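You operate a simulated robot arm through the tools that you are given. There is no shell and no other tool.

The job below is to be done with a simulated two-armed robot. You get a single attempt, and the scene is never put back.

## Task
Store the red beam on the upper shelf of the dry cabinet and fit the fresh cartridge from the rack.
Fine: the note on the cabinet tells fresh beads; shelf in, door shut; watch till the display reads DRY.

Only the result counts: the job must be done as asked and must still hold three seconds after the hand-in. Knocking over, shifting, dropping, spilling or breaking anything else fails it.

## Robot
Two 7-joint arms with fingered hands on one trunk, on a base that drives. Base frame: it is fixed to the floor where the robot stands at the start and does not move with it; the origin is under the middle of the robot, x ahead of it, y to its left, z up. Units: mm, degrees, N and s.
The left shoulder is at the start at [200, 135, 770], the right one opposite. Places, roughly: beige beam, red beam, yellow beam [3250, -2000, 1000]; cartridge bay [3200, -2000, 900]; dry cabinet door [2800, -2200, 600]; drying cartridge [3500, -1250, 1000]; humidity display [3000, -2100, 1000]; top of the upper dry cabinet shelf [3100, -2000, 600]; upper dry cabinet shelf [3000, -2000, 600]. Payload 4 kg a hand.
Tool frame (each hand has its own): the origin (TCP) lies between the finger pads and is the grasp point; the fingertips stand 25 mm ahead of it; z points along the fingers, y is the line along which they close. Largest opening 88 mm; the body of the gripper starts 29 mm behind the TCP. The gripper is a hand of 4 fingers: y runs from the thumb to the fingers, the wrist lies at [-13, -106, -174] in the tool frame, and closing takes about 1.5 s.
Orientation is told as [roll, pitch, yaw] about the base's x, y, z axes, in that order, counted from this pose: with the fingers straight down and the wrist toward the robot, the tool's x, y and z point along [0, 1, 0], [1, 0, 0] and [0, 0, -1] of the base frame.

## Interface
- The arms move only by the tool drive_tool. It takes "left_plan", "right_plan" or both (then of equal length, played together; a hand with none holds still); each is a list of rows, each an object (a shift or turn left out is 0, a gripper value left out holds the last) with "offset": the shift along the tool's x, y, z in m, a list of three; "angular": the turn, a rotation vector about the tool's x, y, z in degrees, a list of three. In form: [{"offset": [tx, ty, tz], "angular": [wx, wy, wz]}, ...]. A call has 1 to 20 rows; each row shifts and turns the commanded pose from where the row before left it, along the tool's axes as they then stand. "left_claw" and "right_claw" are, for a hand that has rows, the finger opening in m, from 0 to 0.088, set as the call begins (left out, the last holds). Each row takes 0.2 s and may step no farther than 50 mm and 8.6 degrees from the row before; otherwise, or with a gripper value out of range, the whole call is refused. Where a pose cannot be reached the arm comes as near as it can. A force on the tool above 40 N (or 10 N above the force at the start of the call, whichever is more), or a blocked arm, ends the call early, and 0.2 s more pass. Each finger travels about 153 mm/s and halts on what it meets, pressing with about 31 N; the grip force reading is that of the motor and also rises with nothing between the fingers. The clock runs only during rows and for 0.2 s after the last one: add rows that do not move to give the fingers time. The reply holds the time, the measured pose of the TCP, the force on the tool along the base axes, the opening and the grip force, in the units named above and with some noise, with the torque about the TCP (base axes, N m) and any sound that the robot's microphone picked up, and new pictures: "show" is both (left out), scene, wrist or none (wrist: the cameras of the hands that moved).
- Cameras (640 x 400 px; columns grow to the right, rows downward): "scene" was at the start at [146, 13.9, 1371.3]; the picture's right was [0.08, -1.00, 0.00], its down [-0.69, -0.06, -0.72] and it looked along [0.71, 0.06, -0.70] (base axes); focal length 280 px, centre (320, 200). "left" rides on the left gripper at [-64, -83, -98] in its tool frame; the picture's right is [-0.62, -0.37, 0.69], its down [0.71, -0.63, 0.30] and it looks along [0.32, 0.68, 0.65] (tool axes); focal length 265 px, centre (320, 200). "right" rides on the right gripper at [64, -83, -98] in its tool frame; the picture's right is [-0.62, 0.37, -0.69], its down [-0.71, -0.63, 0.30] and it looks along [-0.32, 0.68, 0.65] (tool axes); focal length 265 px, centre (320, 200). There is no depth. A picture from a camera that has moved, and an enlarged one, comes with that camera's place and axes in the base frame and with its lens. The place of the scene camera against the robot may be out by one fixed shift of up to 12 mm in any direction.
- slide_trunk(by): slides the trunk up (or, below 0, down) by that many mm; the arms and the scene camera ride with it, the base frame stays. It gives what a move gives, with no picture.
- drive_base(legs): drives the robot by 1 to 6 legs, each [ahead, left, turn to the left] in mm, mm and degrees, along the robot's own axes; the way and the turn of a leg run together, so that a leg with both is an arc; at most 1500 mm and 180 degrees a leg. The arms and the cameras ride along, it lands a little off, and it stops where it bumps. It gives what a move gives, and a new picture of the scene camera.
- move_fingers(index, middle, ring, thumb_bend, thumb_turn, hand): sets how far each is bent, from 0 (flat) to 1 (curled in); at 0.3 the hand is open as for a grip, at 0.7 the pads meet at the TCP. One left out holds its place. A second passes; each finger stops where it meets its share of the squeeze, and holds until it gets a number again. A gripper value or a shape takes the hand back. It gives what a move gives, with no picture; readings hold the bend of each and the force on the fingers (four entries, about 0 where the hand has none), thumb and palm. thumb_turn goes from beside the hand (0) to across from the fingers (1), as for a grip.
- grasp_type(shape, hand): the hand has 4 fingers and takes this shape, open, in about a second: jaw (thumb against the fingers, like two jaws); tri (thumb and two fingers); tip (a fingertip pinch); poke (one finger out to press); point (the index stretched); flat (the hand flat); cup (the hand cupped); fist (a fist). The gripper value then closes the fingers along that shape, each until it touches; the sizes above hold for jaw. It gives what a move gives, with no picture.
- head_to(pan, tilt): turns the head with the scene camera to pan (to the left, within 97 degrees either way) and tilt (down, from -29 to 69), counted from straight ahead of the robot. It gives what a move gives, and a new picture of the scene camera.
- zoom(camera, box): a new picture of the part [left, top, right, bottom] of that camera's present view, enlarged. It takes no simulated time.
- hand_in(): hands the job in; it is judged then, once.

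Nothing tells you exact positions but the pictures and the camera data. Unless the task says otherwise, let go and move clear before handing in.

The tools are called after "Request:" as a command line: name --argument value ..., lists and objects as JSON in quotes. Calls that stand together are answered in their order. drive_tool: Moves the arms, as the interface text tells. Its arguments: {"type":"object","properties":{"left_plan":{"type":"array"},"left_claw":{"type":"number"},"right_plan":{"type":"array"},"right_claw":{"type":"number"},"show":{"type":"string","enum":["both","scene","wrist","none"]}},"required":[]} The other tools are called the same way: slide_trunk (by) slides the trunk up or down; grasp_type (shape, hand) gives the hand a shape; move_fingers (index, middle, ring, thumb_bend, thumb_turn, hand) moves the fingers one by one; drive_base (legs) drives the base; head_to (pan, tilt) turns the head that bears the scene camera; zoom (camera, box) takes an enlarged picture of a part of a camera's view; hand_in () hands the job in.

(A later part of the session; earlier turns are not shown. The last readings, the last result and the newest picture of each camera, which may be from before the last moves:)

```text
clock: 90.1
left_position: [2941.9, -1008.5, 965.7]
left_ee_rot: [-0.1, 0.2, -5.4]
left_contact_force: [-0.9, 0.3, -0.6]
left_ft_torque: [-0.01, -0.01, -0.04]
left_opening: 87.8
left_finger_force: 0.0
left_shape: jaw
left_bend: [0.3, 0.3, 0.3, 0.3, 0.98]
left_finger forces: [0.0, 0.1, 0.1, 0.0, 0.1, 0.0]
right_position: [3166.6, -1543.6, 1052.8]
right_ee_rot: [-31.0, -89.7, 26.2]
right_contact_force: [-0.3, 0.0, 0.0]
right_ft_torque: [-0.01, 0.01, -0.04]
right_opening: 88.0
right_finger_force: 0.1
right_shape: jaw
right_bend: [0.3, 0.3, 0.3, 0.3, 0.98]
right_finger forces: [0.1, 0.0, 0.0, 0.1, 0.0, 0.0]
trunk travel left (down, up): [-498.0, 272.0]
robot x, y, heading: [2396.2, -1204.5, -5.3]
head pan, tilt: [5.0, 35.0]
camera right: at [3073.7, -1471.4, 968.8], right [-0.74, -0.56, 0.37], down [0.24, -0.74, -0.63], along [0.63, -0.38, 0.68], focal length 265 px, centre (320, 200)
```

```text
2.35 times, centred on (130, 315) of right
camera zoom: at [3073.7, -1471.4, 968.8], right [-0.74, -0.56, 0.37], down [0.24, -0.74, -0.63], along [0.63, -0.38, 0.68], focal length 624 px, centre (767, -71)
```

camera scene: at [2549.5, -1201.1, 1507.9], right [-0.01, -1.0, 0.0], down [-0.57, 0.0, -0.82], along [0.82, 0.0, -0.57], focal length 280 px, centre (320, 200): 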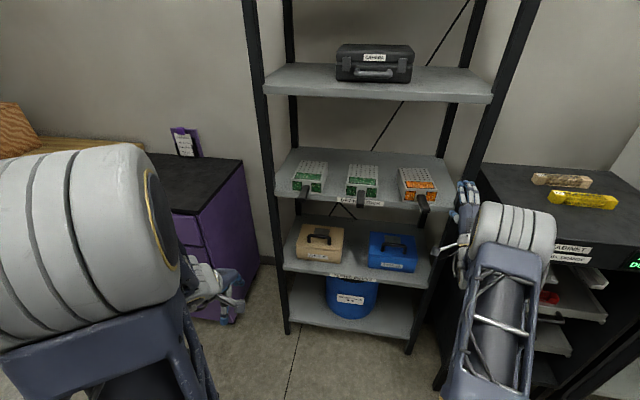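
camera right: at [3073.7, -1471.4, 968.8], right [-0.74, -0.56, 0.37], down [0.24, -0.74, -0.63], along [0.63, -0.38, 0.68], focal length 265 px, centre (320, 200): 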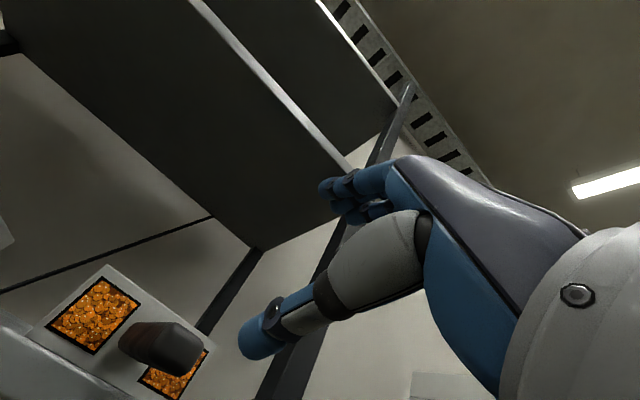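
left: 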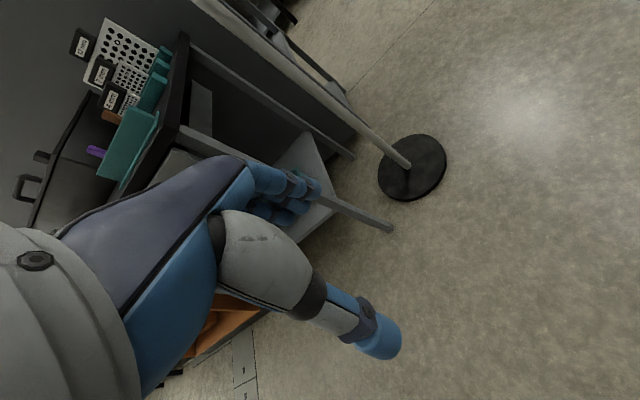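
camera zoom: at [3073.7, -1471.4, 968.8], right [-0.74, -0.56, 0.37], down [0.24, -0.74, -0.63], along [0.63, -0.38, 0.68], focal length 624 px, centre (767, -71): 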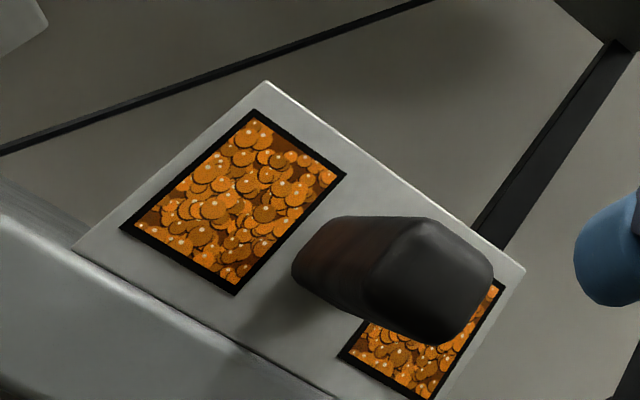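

The wrist camera puts the handle's axis at y≈-1543, z≈988 with the face plate 109 mm wide (x≈3320). I lower the hand to handle height, still ~80 mm in front of the tip.

Request:
drive_tool --right_plan '[{"offset": [0.004, -0.033, 0]}, {"offset": [0.003, -0.032, 0]}, {}]' --show "both"

```text
clock: 90.9
left_position: [2941.7, -1008.8, 966.6]
left_ee_rot: [-0.1, 0.2, -5.4]
left_contact_force: [0.4, 0.2, -0.5]
left_ft_torque: [0.04, -0.01, -0.03]
left_opening: 87.8
left_finger_force: 0.0
left_shape: jaw
left_bend: [0.3, 0.3, 0.3, 0.3, 0.98]
left_finger forces: [0.0, 0.0, 0.0, 0.0, 0.0, 0.1]
right_position: [3163.0, -1552.1, 987.6]
right_ee_rot: [-25.1, -89.8, 20.3]
right_contact_force: [-0.7, 0.3, 0.3]
right_ft_torque: [0.04, -0.03, 0.02]
right_opening: 87.8
right_finger_force: 0.0
right_shape: jaw
right_bend: [0.3, 0.3, 0.3, 0.3, 0.98]
right_finger forces: [0.0, 0.0, 0.0, 0.1, 0.1, 0.0]
right hand out of reach, approached as far as the arm can: row 1, 2
trunk travel left (down, up): [-498.0, 272.0]
robot x, y, heading: [2397.1, -1200.0, -5.2]
head pan, tilt: [5.0, 35.0]
camera scene: at [2549.5, -1201.1, 1507.9], right [-0.01, -1.0, 0.0], down [-0.57, 0.0, -0.82], along [0.82, 0.0, -0.57], focal length 280 px, centre (320, 200)
camera right: at [3071.3, -1480.1, 905.1], right [-0.74, -0.56, 0.37], down [0.24, -0.74, -0.63], along [0.63, -0.38, 0.68], focal length 265 px, centre (320, 200)
```

scene: 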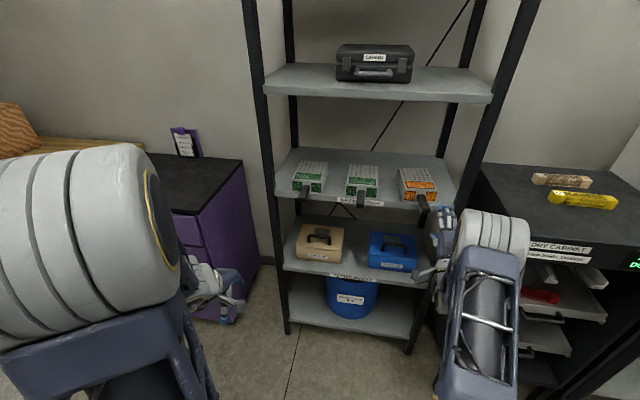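
right: 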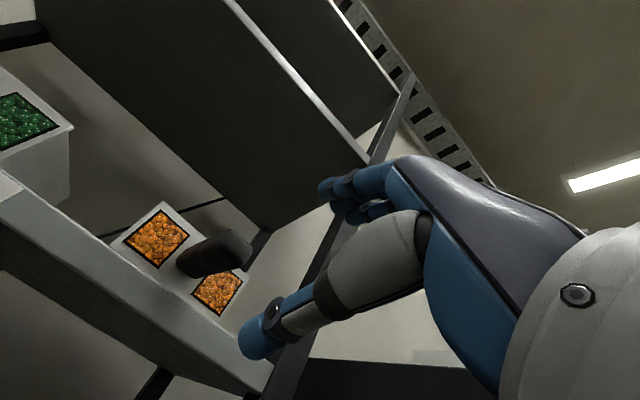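

The hand is level with the handle but ~15 mm to the right of its line, at the edge of reach. I go forward 30 mm (more reach there) and shift left.

Request:
drive_tool --right_plan '[{"offset": [0, 0, 0.03]}, {"offset": [0.012, 0, 0]}, {}]' --show "wrist"

```text
clock: 91.7
left_position: [2941.8, -1009.1, 966.9]
left_ee_rot: [0.0, 0.1, -5.3]
left_contact_force: [1.0, 0.3, 0.4]
left_ft_torque: [-0.02, 0.01, -0.03]
left_opening: 87.5
left_finger_force: 0.1
left_shape: jaw
left_bend: [0.3, 0.3, 0.3, 0.3, 0.98]
left_finger forces: [0.0, 0.0, 0.0, 0.0, 0.0, 0.0]
right_position: [3192.0, -1554.4, 989.9]
right_ee_rot: [-16.0, -89.6, 11.6]
right_contact_force: [-0.4, -0.4, 0.2]
right_ft_torque: [-0.01, 0.01, 0.03]
right_opening: 87.8
right_finger_force: 0.1
right_shape: jaw
right_bend: [0.3, 0.3, 0.3, 0.3, 0.98]
right_finger forces: [0.0, 0.1, 0.0, 0.1, 0.1, 0.1]
right hand out of reach, approached as far as the arm can: row 2
trunk travel left (down, up): [-498.0, 272.0]
robot x, y, heading: [2399.4, -1199.7, -5.4]
head pan, tilt: [5.0, 35.0]
camera right: at [3099.6, -1483.5, 906.9], right [-0.74, -0.56, 0.37], down [0.24, -0.74, -0.63], along [0.63, -0.37, 0.68], focal length 265 px, centre (320, 200)
```

right: 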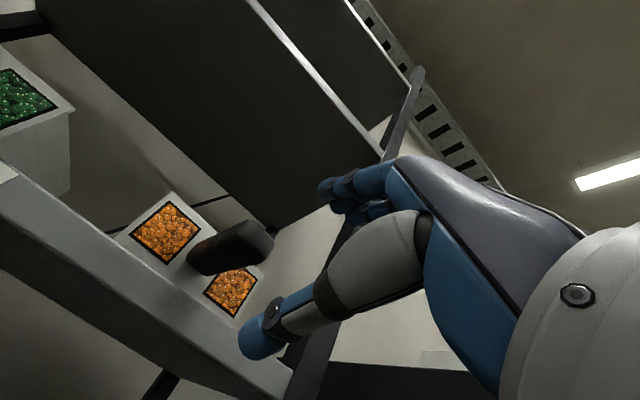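

Request:
zoom --camera "right" --box '[100, 160, 320, 360]'

```text
2.00 times, centred on (210, 260) of right
camera zoom: at [3099.6, -1483.5, 906.9], right [-0.74, -0.56, 0.37], down [0.24, -0.74, -0.63], along [0.63, -0.37, 0.68], focal length 531 px, centre (540, 80)
```

zoom: 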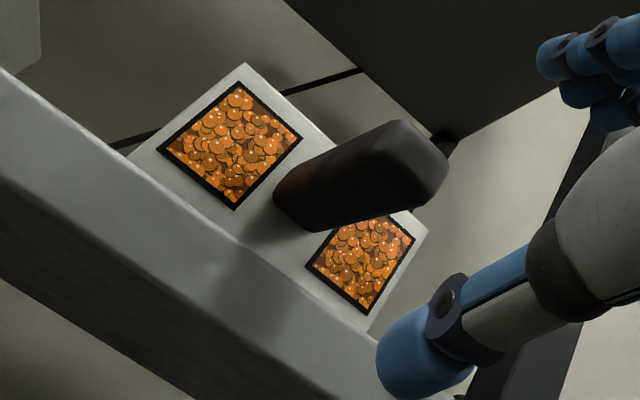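

Two wrist views agree: handle tip ≈[3236, -1538, 987], plate centre ≈[3315, -1544], heading ≈ -5.7°, shelf edge at x≈3290. The arm is at a side limit, so I shift the base left 16 mm to line up.

Request:
drive_base --legs '[[0, 16, 0]]'

Request:
drive_tool --right_plan '[{}]' --show "wrist"

```text
clock: 92.5
left_position: [2943.4, -992.4, 966.9]
left_ee_rot: [0.0, 0.2, -5.3]
left_contact_force: [0.1, 0.1, -0.5]
left_ft_torque: [0.01, -0.03, 0.0]
left_opening: 88.0
left_finger_force: 0.1
left_shape: jaw
left_bend: [0.3, 0.3, 0.3, 0.3, 0.98]
left_finger forces: [0.0, 0.0, 0.1, 0.0, 0.0, 0.0]
right_position: [3193.7, -1539.9, 989.4]
right_ee_rot: [-17.0, -89.7, 12.3]
right_contact_force: [-0.5, 0.6, -0.6]
right_ft_torque: [0.01, -0.01, 0.0]
right_opening: 87.7
right_finger_force: 0.0
right_shape: jaw
right_bend: [0.3, 0.3, 0.3, 0.3, 0.98]
right_finger forces: [0.0, 0.0, 0.0, 0.0, 0.0, 0.0]
trunk travel left (down, up): [-498.0, 272.0]
robot x, y, heading: [2398.0, -1186.1, -5.3]
head pan, tilt: [5.0, 35.0]
camera scene: at [2551.0, -1185.1, 1507.9], right [-0.01, -1.0, 0.0], down [-0.57, 0.0, -0.82], along [0.82, 0.0, -0.57], focal length 280 px, centre (320, 200)
```

scene: 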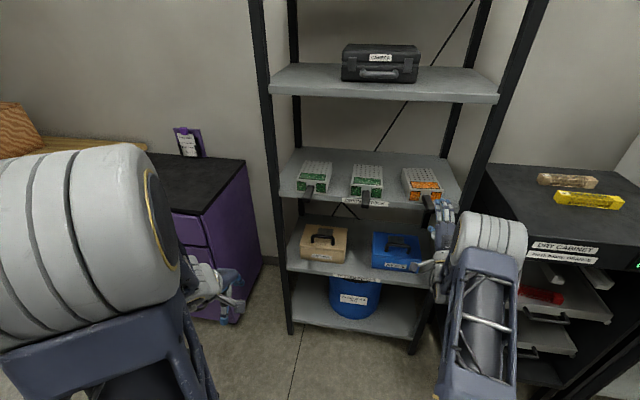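

```text
clock: 92.9
left_position: [2942.4, -992.7, 966.6]
left_ee_rot: [0.0, 0.2, -5.3]
left_contact_force: [0.4, 1.1, -0.2]
left_ft_torque: [-0.03, -0.02, 0.0]
left_opening: 87.5
left_finger_force: 0.0
left_shape: jaw
left_bend: [0.3, 0.3, 0.3, 0.3, 0.98]
left_finger forces: [0.1, 0.1, 0.1, 0.1, 0.0, 0.0]
right_position: [3192.4, -1538.9, 989.8]
right_ee_rot: [-15.2, -89.8, 10.7]
right_contact_force: [-0.7, -0.1, -1.3]
right_ft_torque: [0.01, 0.02, 0.03]
right_opening: 87.7
right_finger_force: 0.0
right_shape: jaw
right_bend: [0.3, 0.3, 0.3, 0.3, 0.98]
right_finger forces: [0.1, 0.0, 0.0, 0.1, 0.0, 0.1]
trunk travel left (down, up): [-498.0, 272.0]
robot x, y, heading: [2403.6, -1187.8, -5.5]
head pan, tilt: [5.0, 35.0]
camera right: at [3101.0, -1467.6, 906.9], right [-0.74, -0.56, 0.37], down [0.24, -0.74, -0.63], along [0.63, -0.37, 0.68], focal length 265 px, centre (320, 200)
```

right: 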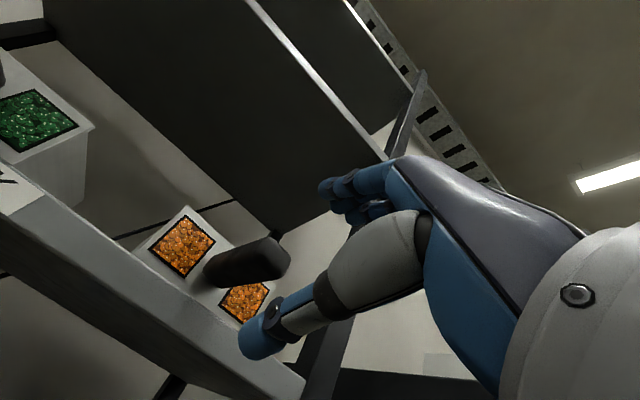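

Now the hand is lined up with the handle. I move forward 55 mm so the fingers straddle it above and below.

Request:
drive_tool --right_plan '[{"offset": [0.002, -0.001, 0.02]}, {"offset": [0.002, -0.001, 0.02]}, {"offset": [0.001, -0.001, 0.015]}, {}]' --show "both"

```text
clock: 93.9
left_position: [2942.8, -992.0, 966.2]
left_ee_rot: [0.1, 0.2, -5.3]
left_contact_force: [0.0, -0.1, 0.6]
left_ft_torque: [0.02, 0.03, -0.01]
left_opening: 87.5
left_finger_force: 0.0
left_shape: jaw
left_bend: [0.3, 0.3, 0.3, 0.3, 0.98]
left_finger forces: [0.0, 0.0, 0.0, 0.1, 0.0, 0.1]
right_position: [3249.1, -1539.2, 986.9]
right_ee_rot: [-2.7, -89.7, -1.4]
right_contact_force: [-0.4, 0.3, 0.2]
right_ft_torque: [0.0, -0.01, -0.03]
right_opening: 87.7
right_finger_force: 0.0
right_shape: jaw
right_bend: [0.3, 0.3, 0.3, 0.3, 0.98]
right_finger forces: [0.0, 0.0, 0.0, 0.0, 0.0, 0.0]
trunk travel left (down, up): [-498.0, 272.0]
robot x, y, heading: [2399.0, -1184.8, -5.2]
head pan, tilt: [5.0, 35.0]
camera scene: at [2551.0, -1185.2, 1507.9], right [-0.01, -1.0, 0.0], down [-0.57, 0.0, -0.82], along [0.82, 0.0, -0.57], focal length 280 px, centre (320, 200)
camera right: at [3155.8, -1468.7, 903.7], right [-0.73, -0.57, 0.37], down [0.25, -0.73, -0.63], along [0.63, -0.37, 0.68], focal length 265 px, centre (320, 200)
```

scene: 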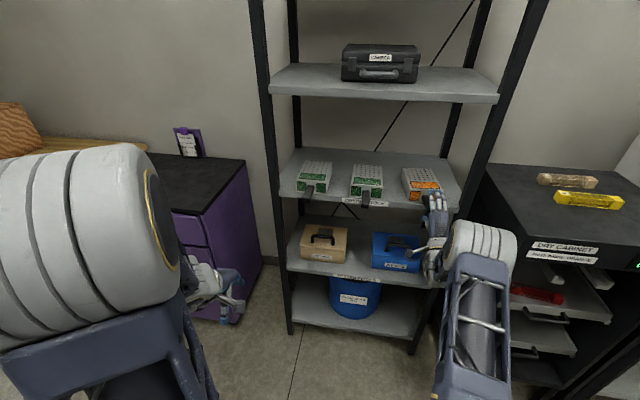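
right: 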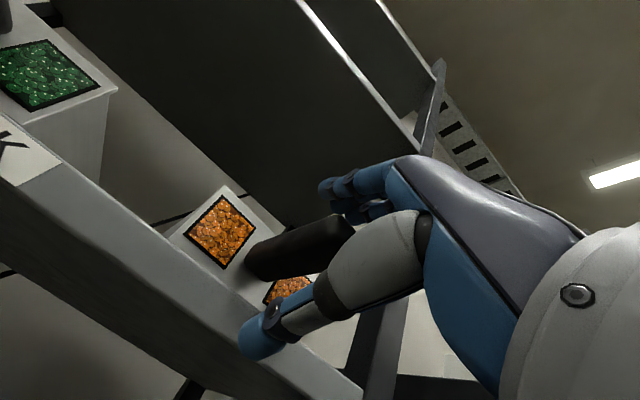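

The handle lies right between thumb and fingers (TCP projects onto it). I close the grip.

Request:
drive_tool --right_plan '[{}, {}, {}, {}, {}, {}, {}, {}]' --right_claw 0.0 --show "wrist"

```text
clock: 95.7
left_position: [2943.4, -992.0, 966.7]
left_ee_rot: [0.0, 0.1, -5.3]
left_contact_force: [0.1, 0.5, -0.2]
left_ft_torque: [0.01, -0.02, -0.01]
left_opening: 87.7
left_finger_force: 0.0
left_shape: jaw
left_bend: [0.3, 0.3, 0.3, 0.3, 0.98]
left_finger forces: [0.0, 0.0, 0.0, 0.0, 0.0, 0.0]
right_position: [3249.3, -1540.2, 986.1]
right_ee_rot: [-3.2, -89.8, -0.9]
right_contact_force: [1.2, -0.7, -0.2]
right_ft_torque: [0.01, -0.01, 0.01]
right_opening: 14.7
right_finger_force: 31.3
right_shape: jaw
right_bend: [0.73, 0.59, 0.67, 0.75, 1.0]
right_finger forces: [16.5, 9.2, 0.1, 0.0, 26.9, 0.0]
trunk travel left (down, up): [-498.0, 272.0]
robot x, y, heading: [2401.5, -1184.8, -4.9]
head pan, tilt: [5.0, 35.0]
camera right: at [3155.6, -1468.8, 903.5], right [-0.73, -0.57, 0.37], down [0.25, -0.73, -0.63], along [0.63, -0.37, 0.68], focal length 265 px, centre (320, 200)
```

right: 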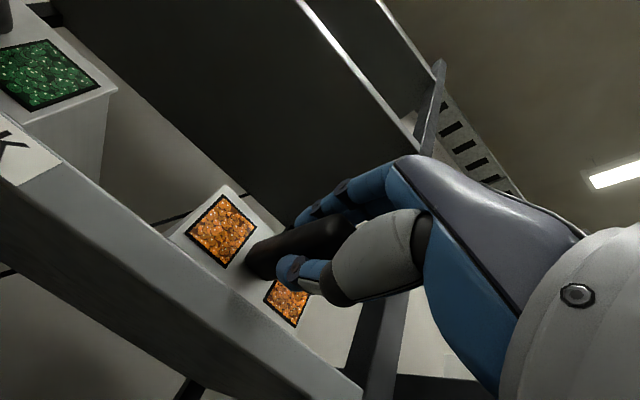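

The handle is gripped by two fingers and the thumb (~27 N). I lift gently 20 mm and check that the cartridge follows without drooping.

Request:
drive_tool --right_plan '[{"offset": [0, 0.005, 0]}, {"offset": [0, 0.007, 0]}, {"offset": [0, 0.01, 0]}, {}]' --show "both"

```text
clock: 96.7
left_position: [2942.3, -992.2, 966.3]
left_ee_rot: [-0.1, 0.2, -5.3]
left_contact_force: [0.6, 0.7, 0.0]
left_ft_torque: [0.01, -0.04, 0.01]
left_opening: 87.8
left_finger_force: 0.1
left_shape: jaw
left_bend: [0.3, 0.3, 0.3, 0.3, 0.98]
left_finger forces: [0.0, 0.0, 0.0, 0.0, 0.0, 0.0]
right_position: [3249.7, -1540.0, 1009.9]
right_ee_rot: [-7.2, -89.7, 3.0]
right_contact_force: [0.3, -0.8, -0.8]
right_ft_torque: [0.01, 0.21, -0.01]
right_opening: 15.5
right_finger_force: 31.0
right_shape: jaw
right_bend: [0.73, 0.59, 0.67, 0.76, 1.0]
right_finger forces: [18.0, 10.0, 0.0, 0.1, 29.9, 0.0]
trunk travel left (down, up): [-498.0, 272.0]
robot x, y, heading: [2401.0, -1188.3, -5.5]
head pan, tilt: [5.0, 35.0]
camera scene: at [2551.1, -1185.2, 1507.9], right [-0.01, -1.0, 0.0], down [-0.57, 0.0, -0.82], along [0.82, 0.0, -0.57], focal length 280 px, centre (320, 200)
camera right: at [3155.5, -1468.6, 925.7], right [-0.73, -0.57, 0.37], down [0.25, -0.73, -0.63], along [0.63, -0.37, 0.68], focal length 265 px, centre (320, 200)
```

scene: 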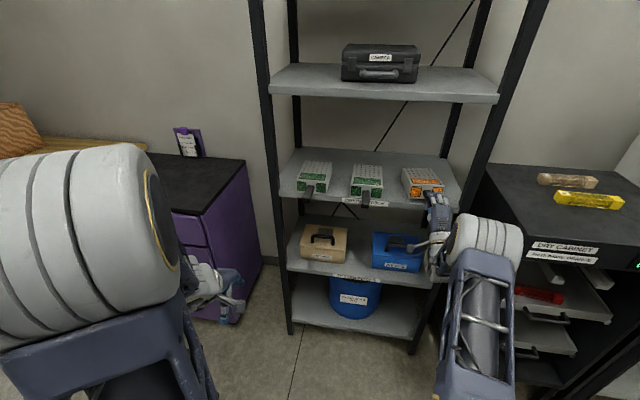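
right: 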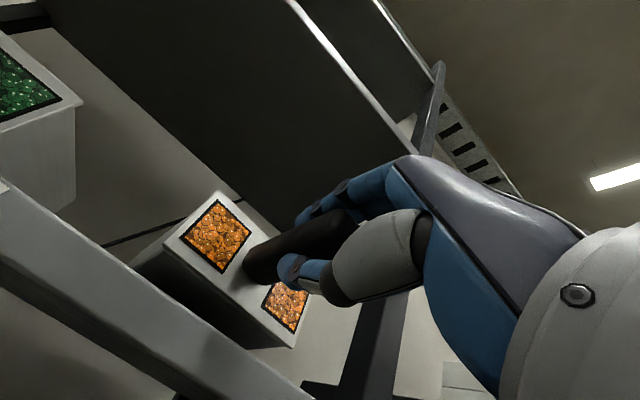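

The cartridge is held firmly and nearly level. I back the base straight out 200 mm, then step left, keeping the arm still.

Request:
drive_base --legs '[[-200, 0, 0], [0, 60, 0]]'

Request:
drive_tool --right_plan '[{}]' --show "wrist"

```text
clock: 98.9
left_position: [2750.1, -913.2, 966.8]
left_ee_rot: [0.0, 0.2, -5.2]
left_contact_force: [0.0, 0.0, -0.6]
left_ft_torque: [-0.01, -0.02, 0.0]
left_opening: 87.8
left_finger_force: 0.1
left_shape: jaw
left_bend: [0.3, 0.3, 0.3, 0.3, 0.98]
left_finger forces: [0.0, 0.0, 0.0, 0.0, 0.1, 0.0]
right_position: [3055.6, -1459.4, 1008.6]
right_ee_rot: [-7.8, -89.7, 3.8]
right_contact_force: [0.4, -0.2, -3.0]
right_ft_torque: [0.04, 0.39, -0.01]
right_opening: 15.6
right_finger_force: 31.0
right_shape: jaw
right_bend: [0.72, 0.58, 0.67, 0.77, 1.0]
right_finger forces: [19.7, 12.0, 0.0, 0.0, 34.6, 0.0]
trunk travel left (down, up): [-498.0, 272.0]
robot x, y, heading: [2206.9, -1107.8, -5.0]
head pan, tilt: [5.0, 35.0]
camera scene: at [2357.5, -1106.7, 1507.9], right [0.0, -1.0, 0.0], down [-0.57, 0.0, -0.82], along [0.82, 0.0, -0.57], focal length 280 px, centre (320, 200)
```

scene: 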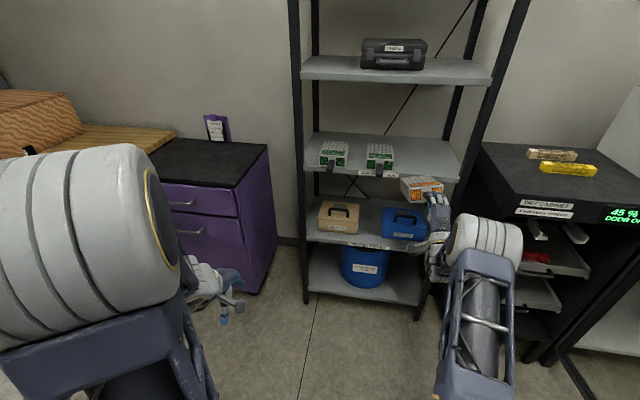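

```text
clock: 99.3
left_position: [2750.2, -914.5, 967.4]
left_ee_rot: [-0.1, 0.2, -5.2]
left_contact_force: [0.0, -0.6, 0.4]
left_ft_torque: [0.01, 0.01, 0.01]
left_opening: 87.7
left_finger_force: 0.0
left_shape: jaw
left_bend: [0.3, 0.3, 0.3, 0.3, 0.98]
left_finger forces: [0.0, 0.1, 0.0, 0.0, 0.0, 0.0]
right_position: [3055.3, -1460.1, 1008.6]
right_ee_rot: [-3.5, -89.6, -0.5]
right_contact_force: [-0.3, -0.8, -3.1]
right_ft_torque: [0.03, 0.4, 0.0]
right_opening: 15.4
right_finger_force: 31.4
right_shape: jaw
right_bend: [0.72, 0.58, 0.67, 0.77, 1.0]
right_finger forces: [19.7, 12.2, 0.0, 0.1, 34.8, 0.0]
trunk travel left (down, up): [-498.0, 272.0]
robot x, y, heading: [2206.5, -1104.8, -5.2]
head pan, tilt: [5.0, 35.0]
camera right: at [2962.4, -1388.8, 925.1], right [-0.73, -0.57, 0.37], down [0.25, -0.73, -0.63], along [0.63, -0.37, 0.68], focal length 265 px, centre (320, 200)
```

right: 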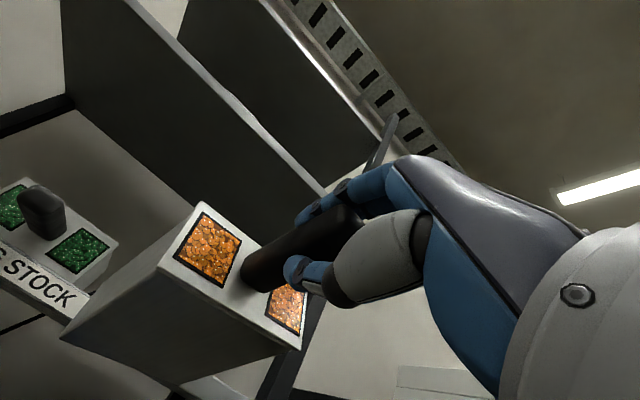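

The cartridge is clear of the rack. I zoom to check how level it hangs.

Request:
zoom --camera "right" --box '[50, 180, 350, 390]'

Request:
zoom --camera "scene" --box '[380, 160, 480, 260]'

```text
1.90 times, centred on (200, 285) of right
camera zoom: at [2962.4, -1388.8, 925.1], right [-0.73, -0.57, 0.37], down [0.25, -0.73, -0.63], along [0.63, -0.37, 0.68], focal length 506 px, centre (549, 38)
```

zoom: 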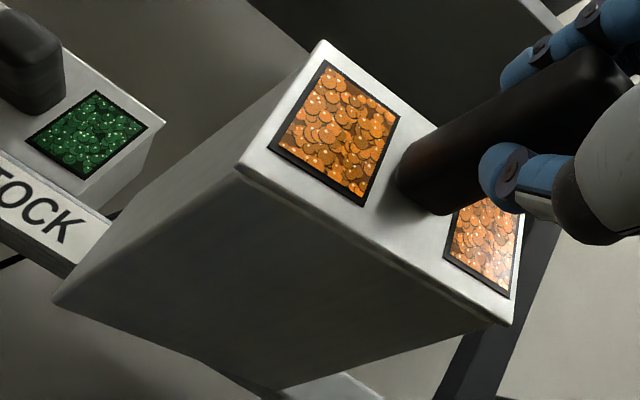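

```text
4.00 times, centred on (430, 210) of scene
camera zoom: at [2357.5, -1106.8, 1507.9], right [0.0, -1.0, 0.0], down [-0.57, 0.0, -0.82], along [0.82, 0.0, -0.57], focal length 1121 px, centre (-120, 160)
```

zoom: 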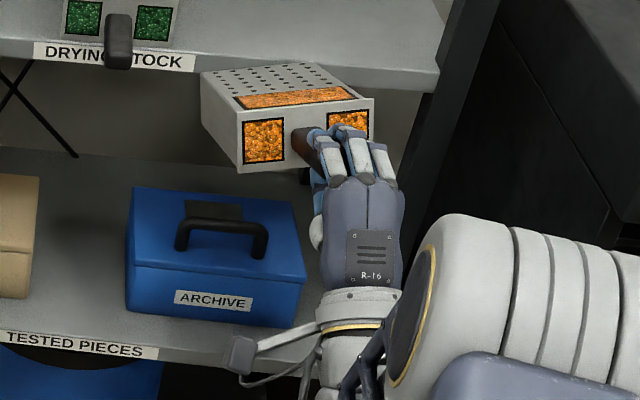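

Request:
drive_tool --right_plan '[{}, {}, {}, {}, {}, {}, {}, {}, {}, {}]' --show "wrist"

Request:
zoom --camera "right" --box '[50, 180, 350, 390]'

```text
clock: 101.5
left_position: [2748.8, -913.3, 967.3]
left_ee_rot: [0.1, 0.3, -5.2]
left_contact_force: [-0.8, 0.2, 0.0]
left_ft_torque: [-0.01, 0.01, 0.03]
left_opening: 87.9
left_finger_force: 0.0
left_shape: jaw
left_bend: [0.3, 0.3, 0.3, 0.3, 0.98]
left_finger forces: [0.1, 0.0, 0.0, 0.1, 0.1, 0.0]
right_position: [3055.3, -1459.6, 1008.1]
right_ee_rot: [-6.6, -89.7, 2.7]
right_contact_force: [0.4, 0.6, -3.0]
right_ft_torque: [0.04, 0.43, 0.01]
right_opening: 15.7
right_finger_force: 30.8
right_shape: jaw
right_bend: [0.72, 0.58, 0.67, 0.77, 1.0]
right_finger forces: [19.7, 12.3, 0.1, 0.1, 34.8, 0.0]
trunk travel left (down, up): [-498.0, 272.0]
robot x, y, heading: [2205.5, -1108.3, -5.2]
head pan, tilt: [5.0, 35.0]
camera right: at [2962.5, -1388.8, 925.5], right [-0.73, -0.57, 0.37], down [0.25, -0.73, -0.63], along [0.63, -0.37, 0.68], focal length 265 px, centre (320, 200)
```

right: 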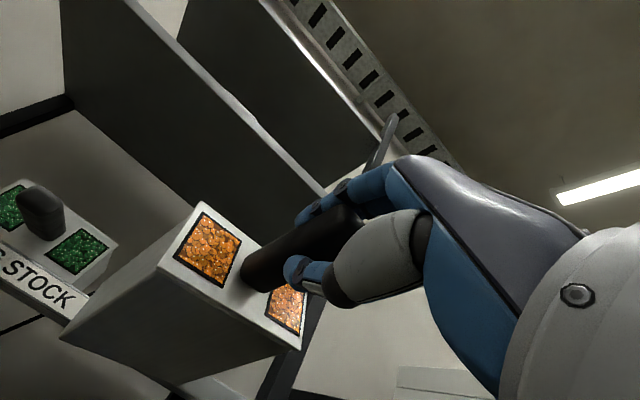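

```text
1.90 times, centred on (200, 285) of right
camera zoom: at [2962.5, -1388.8, 925.5], right [-0.73, -0.57, 0.37], down [0.25, -0.73, -0.63], along [0.63, -0.37, 0.68], focal length 506 px, centre (549, 38)
```

zoom: 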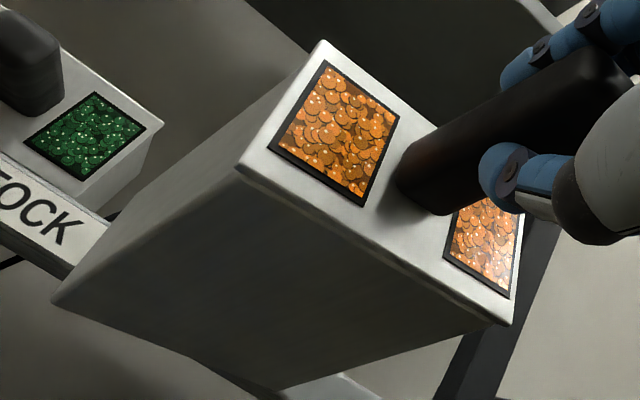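

The grip is stable (no creep), with the cartridge drooping ~11° and rolled ~8° relative to the hand, which I can compensate by tilting the hand. First I back off another 100 mm and test in free space the arm pose that the insertion will need (hand turned 30° left of the robot's heading).

Request:
drive_base --legs '[[-120, 0, 0]]'

Request:
drive_tool --right_plan '[{"angular": [0, 7.5, 0]}, {"angular": [0, 7.5, 0]}, {"angular": [0, 7.5, 0]}, {"angular": [0, 7.5, 0]}, {"offset": [0.038, 0, 0.0125]}, {"offset": [0.038, 0, 0.0125]}, {"offset": [0.038, 0, 0.0125]}, {"offset": [0.038, 0, 0.0125]}, {}]' --show "both"

```text
clock: 102.7
left_position: [2629.7, -901.7, 967.5]
left_ee_rot: [0.0, 0.1, -5.2]
left_contact_force: [-0.1, 0.0, 1.0]
left_ft_torque: [-0.01, 0.02, 0.03]
left_opening: 87.6
left_finger_force: 0.0
left_shape: jaw
left_bend: [0.3, 0.3, 0.3, 0.3, 0.98]
left_finger forces: [0.0, 0.0, 0.1, 0.1, 0.1, 0.0]
right_position: [2934.6, -1448.6, 1010.8]
right_ee_rot: [-6.7, -89.7, 2.8]
right_contact_force: [-0.7, 0.1, -3.4]
right_ft_torque: [0.05, 0.4, -0.02]
right_opening: 15.5
right_finger_force: 31.5
right_shape: jaw
right_bend: [0.72, 0.58, 0.67, 0.77, 1.0]
right_finger forces: [19.6, 12.3, 0.0, 0.0, 34.6, 0.1]
trunk travel left (down, up): [-498.0, 272.0]
robot x, y, heading: [2084.4, -1099.7, -5.1]
head pan, tilt: [5.0, 35.0]
camera scene: at [2236.7, -1095.9, 1507.9], right [0.0, -1.0, 0.0], down [-0.57, 0.0, -0.82], along [0.82, 0.0, -0.57], focal length 280 px, centre (320, 200)
```

scene: 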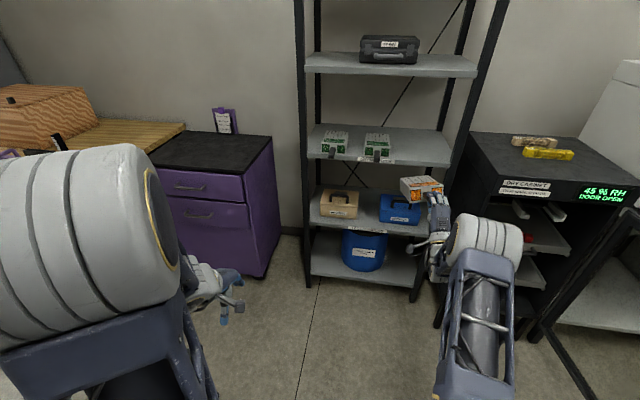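

```text
clock: 104.7
left_position: [2628.3, -903.2, 966.0]
left_ee_rot: [0.0, 0.3, -5.2]
left_contact_force: [0.2, 0.0, 0.6]
left_ft_torque: [-0.01, 0.02, 0.0]
left_opening: 87.7
left_finger_force: 0.0
left_shape: jaw
left_bend: [0.3, 0.3, 0.3, 0.3, 0.98]
left_finger forces: [0.1, 0.0, 0.0, 0.0, 0.0, 0.0]
right_position: [2913.0, -1289.8, 1009.1]
right_ee_rot: [20.0, -89.8, 5.9]
right_contact_force: [-1.0, 0.5, -2.7]
right_ft_torque: [-0.18, 0.35, 0.06]
right_opening: 15.4
right_finger_force: 30.9
right_shape: jaw
right_bend: [0.73, 0.58, 0.67, 0.77, 1.0]
right_finger forces: [18.7, 13.3, 0.1, 0.0, 34.6, 0.0]
trunk travel left (down, up): [-498.0, 272.0]
robot x, y, heading: [2087.9, -1094.9, -5.2]
head pan, tilt: [5.0, 35.0]
camera scene: at [2236.7, -1095.9, 1507.9], right [0.0, -1.0, 0.0], down [-0.57, 0.0, -0.82], along [0.82, 0.0, -0.57], focal length 280 px, centre (320, 200)
camera right: at [2796.9, -1275.4, 925.9], right [-0.35, -0.86, 0.37], down [0.58, -0.51, -0.63], along [0.73, 0.0, 0.68], focal length 265 px, centre (320, 200)
```

scene: 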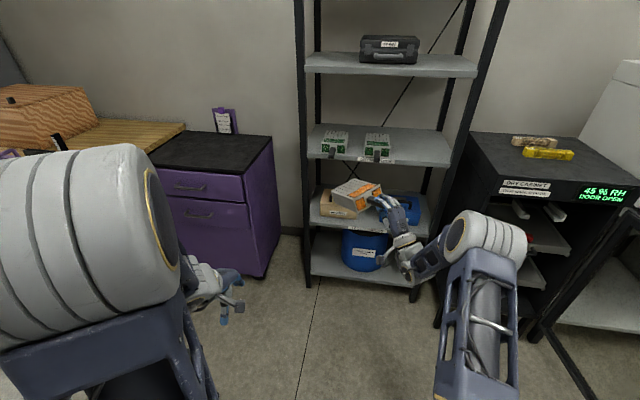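
right: 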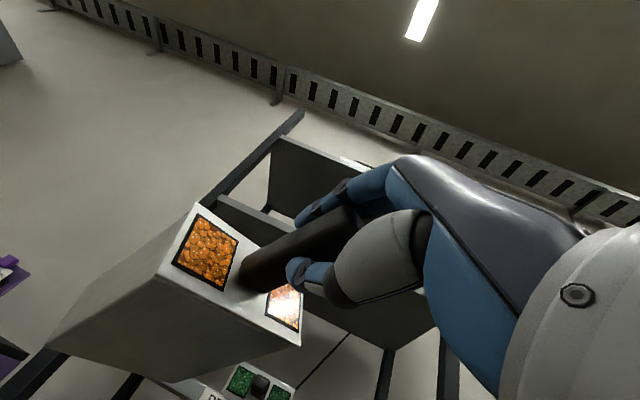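

The 30°-left pose is reachable without complaint. Now I tilt the hand (up 11°, roll 8°) so the cartridge itself comes level, and check.

Request:
drive_tool --right_plan '[{"angular": [-5.5, 0, 4]}, {"angular": [-5.5, 0, 4]}, {}]' --show "both"

Request:
zoom --camera "scene" --box '[300, 150, 450, 260]'

Request:
zoom --camera "right" --box '[30, 180, 330, 390]'

```text
clock: 105.5
left_position: [2628.6, -903.4, 966.7]
left_ee_rot: [0.0, 0.1, -5.2]
left_contact_force: [0.2, -0.6, 0.9]
left_ft_torque: [0.01, -0.02, 0.03]
left_opening: 87.6
left_finger_force: 0.0
left_shape: jaw
left_bend: [0.3, 0.3, 0.3, 0.3, 0.98]
left_finger forces: [0.0, 0.0, 0.0, 0.0, 0.1, 0.1]
right_position: [2913.2, -1291.7, 1009.2]
right_ee_rot: [142.7, -76.5, -116.7]
right_contact_force: [0.0, 0.1, -2.5]
right_ft_torque: [-0.19, 0.38, 0.01]
right_opening: 15.5
right_finger_force: 30.8
right_shape: jaw
right_bend: [0.73, 0.57, 0.67, 0.77, 1.0]
right_finger forces: [17.8, 14.2, 0.2, 0.0, 35.0, 0.0]
trunk travel left (down, up): [-498.0, 272.0]
robot x, y, heading: [2082.1, -1093.2, -5.3]
head pan, tilt: [5.0, 35.0]
camera scene: at [2236.7, -1095.9, 1507.9], right [0.0, -1.0, 0.0], down [-0.57, 0.0, -0.82], along [0.82, 0.0, -0.57], focal length 280 px, centre (320, 200)
camera right: at [2806.6, -1257.6, 918.2], right [-0.38, -0.91, 0.14], down [0.65, -0.37, -0.66], along [0.65, -0.16, 0.74], focal length 265 px, centre (320, 200)
```

scene: 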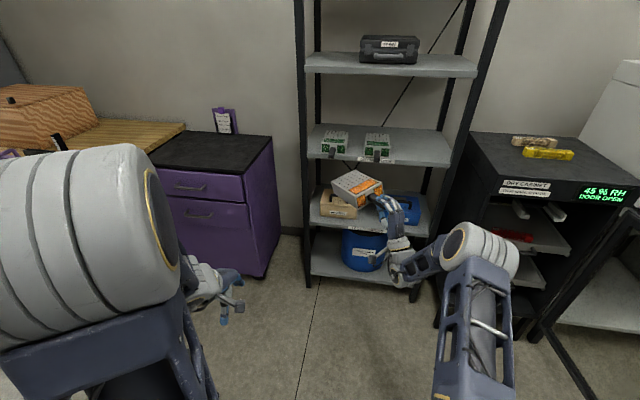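
right: 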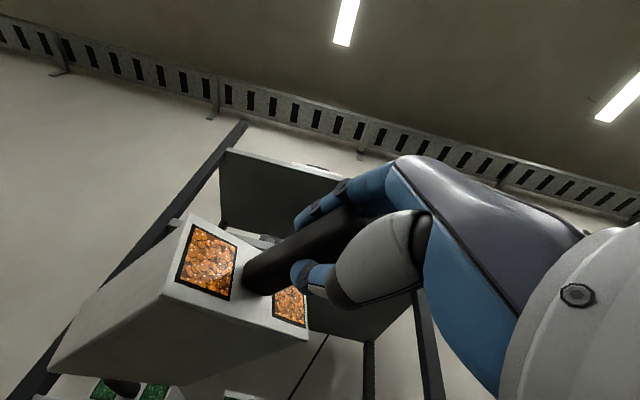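

```text
3.64 times, centred on (375, 205) of scene
camera zoom: at [2236.7, -1095.9, 1507.9], right [0.0, -1.0, 0.0], down [-0.57, 0.0, -0.82], along [0.82, 0.0, -0.57], focal length 1019 px, centre (120, 182)
```

zoom: 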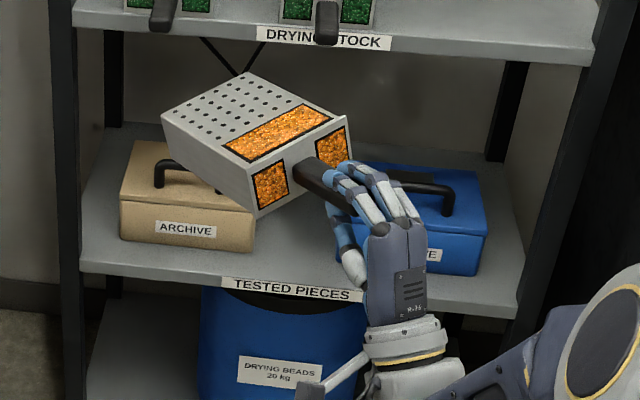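

```text
1.90 times, centred on (180, 285) of right
camera zoom: at [2806.6, -1257.6, 918.2], right [-0.38, -0.91, 0.14], down [0.65, -0.37, -0.66], along [0.65, -0.16, 0.74], focal length 506 px, centre (587, 38)
```

zoom: 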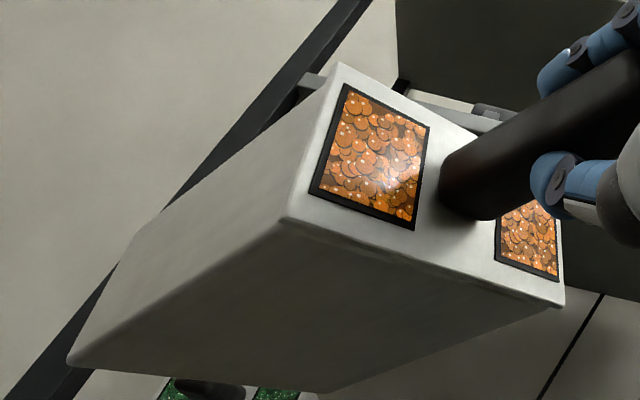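

The droop is now compensated; the cartridge still hangs rolled about 9° left-side-down, hanging freely in roll, so the rails will level it. I drive to a spot in front of the cabinet: a short translate, then turn to heading -40°.

Request:
drive_base --legs '[[117, -15, 0], [0, 0, -35]]'

Request:
head_to --pan 15 --tilt 30

```text
clock: 108.4
left_position: [2755.4, -1276.1, 966.3]
left_ee_rot: [0.0, 0.2, -40.3]
left_contact_force: [0.3, -1.2, -0.3]
left_ft_torque: [0.0, 0.04, -0.02]
left_opening: 87.7
left_finger_force: 0.0
left_shape: jaw
left_bend: [0.3, 0.3, 0.3, 0.3, 0.98]
left_finger forces: [0.0, 0.0, 0.0, 0.1, 0.1, 0.0]
right_position: [2766.5, -1756.5, 1009.0]
right_ee_rot: [142.7, -76.6, -151.7]
right_contact_force: [0.1, -0.4, -3.1]
right_ft_torque: [0.1, 0.39, 0.02]
right_opening: 15.5
right_finger_force: 30.5
right_shape: jaw
right_bend: [0.73, 0.57, 0.71, 0.77, 1.0]
right_finger forces: [18.2, 14.1, 2.0, 0.0, 35.8, 0.0]
trunk travel left (down, up): [-498.0, 272.0]
robot x, y, heading: [2203.4, -1121.5, -40.5]
head pan, tilt: [5.0, 35.0]
camera scene: at [2321.0, -1205.5, 1507.9], right [-0.58, -0.82, 0.0], down [-0.47, 0.33, -0.82], along [0.67, -0.47, -0.57], focal length 280 px, centre (320, 200)
```

scene: 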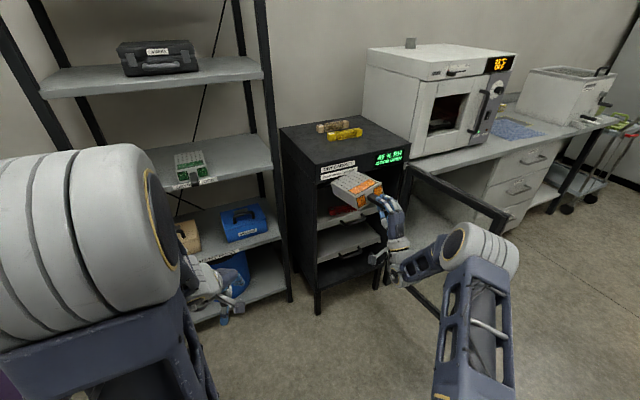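

```text
clock: 109.1
left_position: [2756.2, -1276.0, 967.1]
left_ee_rot: [-0.1, 0.1, -40.4]
left_contact_force: [0.0, 0.2, -0.5]
left_ft_torque: [0.05, -0.01, -0.04]
left_opening: 87.8
left_finger_force: 0.0
left_shape: jaw
left_bend: [0.3, 0.3, 0.3, 0.3, 0.98]
left_finger forces: [0.1, 0.0, 0.1, 0.0, 0.0, 0.0]
right_position: [2766.8, -1757.1, 1008.2]
right_ee_rot: [142.6, -76.6, -151.7]
right_contact_force: [-0.6, 0.2, -3.2]
right_ft_torque: [0.04, 0.41, 0.03]
right_opening: 15.6
right_finger_force: 31.2
right_shape: jaw
right_bend: [0.73, 0.57, 0.71, 0.77, 1.0]
right_finger forces: [18.2, 13.9, 1.8, 0.0, 35.7, 0.0]
trunk travel left (down, up): [-498.0, 272.0]
robot x, y, heading: [2199.3, -1121.3, -39.9]
head pan, tilt: [15.0, 30.0]
camera scene: at [2330.9, -1193.3, 1515.6], right [-0.43, -0.9, 0.0], down [-0.45, 0.21, -0.87], along [0.78, -0.37, -0.5], focal length 280 px, centre (320, 200)
```

scene: 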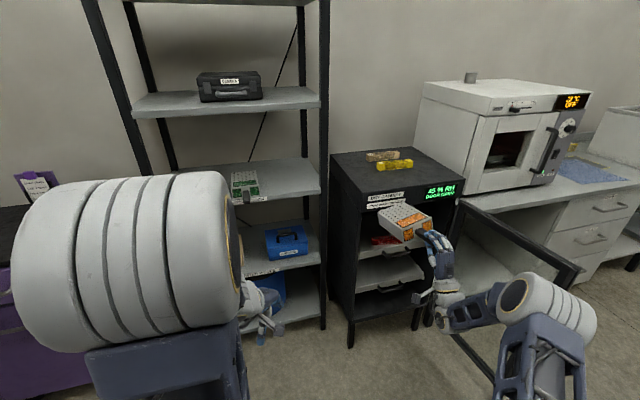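

I'm facing the cabinet with the cartridge in front of it. I zoom to judge the cartridge's attitude against the cabinet.

Request:
zoom --camera "scene" --box '[320, 140, 480, 260]'

Request:
zoom --camera "scene" --box '[370, 190, 450, 250]'

Request:
drive_tool --right_plan '[{}]' --show "wrist"

```text
3.33 times, centred on (400, 200) of scene
camera zoom: at [2330.9, -1193.3, 1515.6], right [-0.43, -0.9, 0.0], down [-0.45, 0.21, -0.87], along [0.78, -0.37, -0.5], focal length 934 px, centre (53, 200)
```

zoom: 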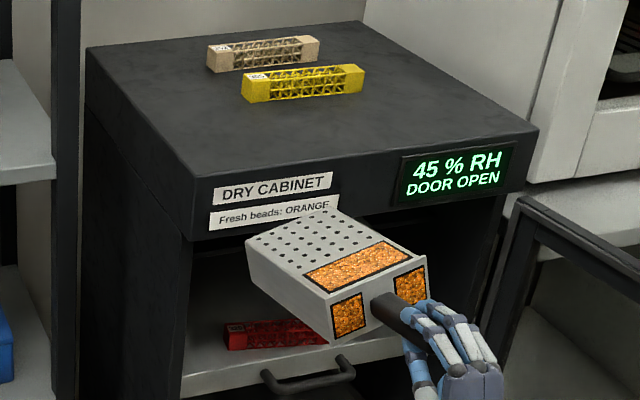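

```text
6.67 times, centred on (410, 220) of scene
camera zoom: at [2330.9, -1193.3, 1515.6], right [-0.43, -0.9, 0.0], down [-0.45, 0.21, -0.87], along [0.78, -0.37, -0.5], focal length 1869 px, centre (-280, 67)
```

zoom: 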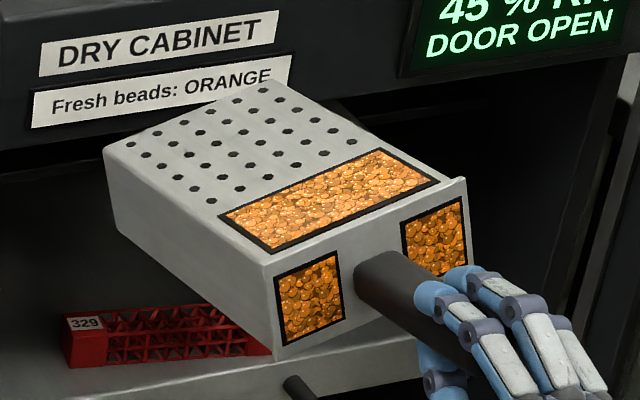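

```text
clock: 109.5
left_position: [2755.8, -1276.1, 968.0]
left_ee_rot: [0.0, 0.2, -40.4]
left_contact_force: [-1.0, -0.6, 0.7]
left_ft_torque: [-0.01, 0.0, 0.0]
left_opening: 87.7
left_finger_force: 0.0
left_shape: jaw
left_bend: [0.3, 0.3, 0.3, 0.3, 0.98]
left_finger forces: [0.0, 0.0, 0.1, 0.1, 0.0, 0.0]
right_position: [2765.6, -1756.6, 1008.9]
right_ee_rot: [142.7, -76.5, -151.8]
right_contact_force: [-0.3, 0.4, -3.0]
right_ft_torque: [0.06, 0.42, 0.0]
right_opening: 15.4
right_finger_force: 31.0
right_shape: jaw
right_bend: [0.73, 0.57, 0.71, 0.77, 1.0]
right_finger forces: [18.2, 13.9, 1.9, 0.0, 35.6, 0.1]
trunk travel left (down, up): [-498.0, 272.0]
robot x, y, heading: [2199.4, -1122.3, -40.5]
head pan, tilt: [15.0, 30.0]
camera right: at [2698.3, -1668.0, 918.2], right [-0.83, -0.53, 0.14], down [0.32, -0.68, -0.66], along [0.45, -0.5, 0.74], focal length 265 px, centre (320, 200)
```

right: 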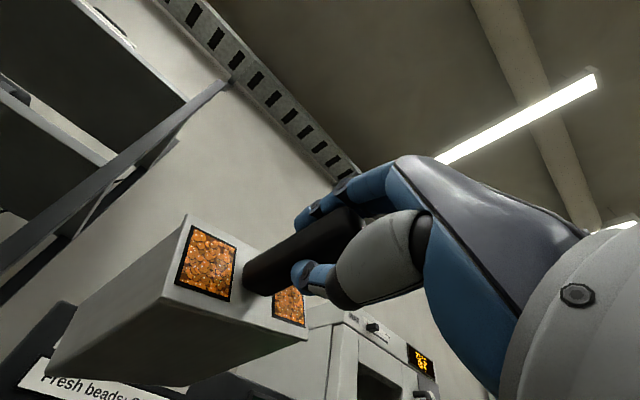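

From this view the cartridge is heading ≈ -2.5° (needs -9.8°), drooping ≈ 7.5° at the rear and rolled ≈10° left-down. I turn the hand 7° right and tilt it up a further 7.5°.

Request:
drive_tool --right_plan '[{"angular": [-4.2, -3.0, -0.7]}, {"angular": [-4.2, -3.0, -0.7]}, {}]' --show "both"

Request:
zoom --camera "scene" --box '[370, 190, 450, 250]'

```text
clock: 110.3
left_position: [2755.6, -1275.9, 967.1]
left_ee_rot: [0.0, 0.2, -40.3]
left_contact_force: [0.0, 0.3, -0.9]
left_ft_torque: [-0.02, -0.02, 0.02]
left_opening: 87.6
left_finger_force: 0.1
left_shape: jaw
left_bend: [0.3, 0.3, 0.3, 0.3, 0.98]
left_finger forces: [0.0, 0.1, 0.0, 0.1, 0.0, 0.0]
right_position: [2765.7, -1757.2, 1008.8]
right_ee_rot: [155.1, -69.9, -171.2]
right_contact_force: [0.4, 1.0, -3.3]
right_ft_torque: [0.07, 0.4, 0.01]
right_opening: 15.7
right_finger_force: 30.6
right_shape: jaw
right_bend: [0.73, 0.57, 0.71, 0.77, 1.0]
right_finger forces: [18.2, 14.0, 2.0, 0.0, 35.6, 0.0]
trunk travel left (down, up): [-498.0, 272.0]
robot x, y, heading: [2197.2, -1121.4, -40.3]
head pan, tilt: [15.0, 30.0]
camera scene: at [2330.9, -1193.3, 1515.7], right [-0.43, -0.9, 0.0], down [-0.45, 0.21, -0.87], along [0.78, -0.37, -0.5], focal length 280 px, centre (320, 200)
camera right: at [2722.1, -1663.3, 908.7], right [-0.91, -0.42, 0.04], down [0.31, -0.74, -0.6], along [0.28, -0.53, 0.8], focal length 265 px, centre (320, 200)
```

scene: 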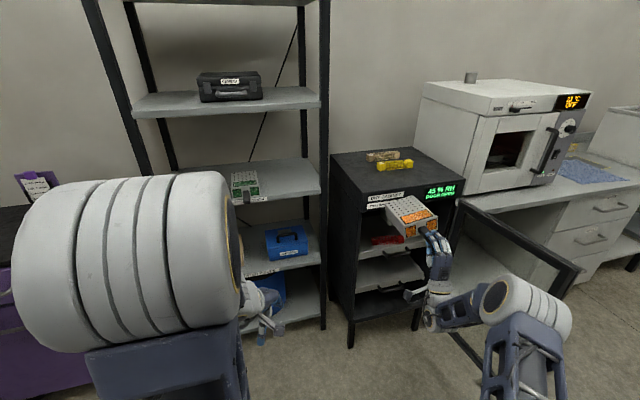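
right: 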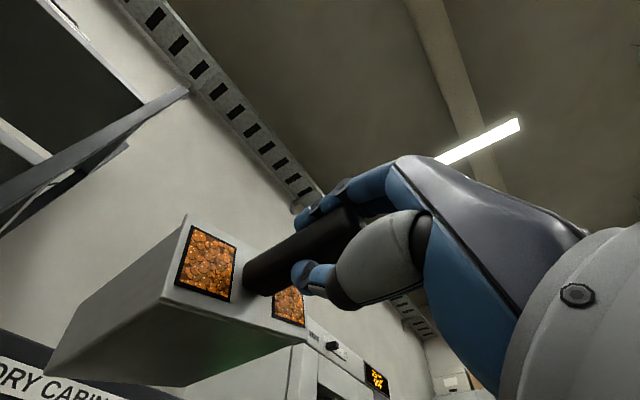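

```text
6.67 times, centred on (410, 220) of scene
camera zoom: at [2330.9, -1193.3, 1515.7], right [-0.43, -0.9, 0.0], down [-0.45, 0.21, -0.87], along [0.78, -0.37, -0.5], focal length 1869 px, centre (-280, 67)
```

zoom: 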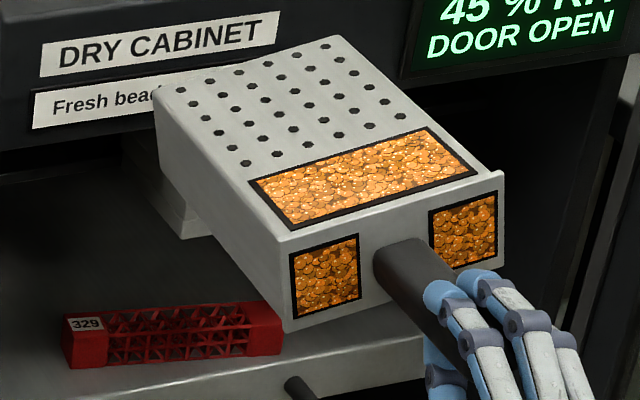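

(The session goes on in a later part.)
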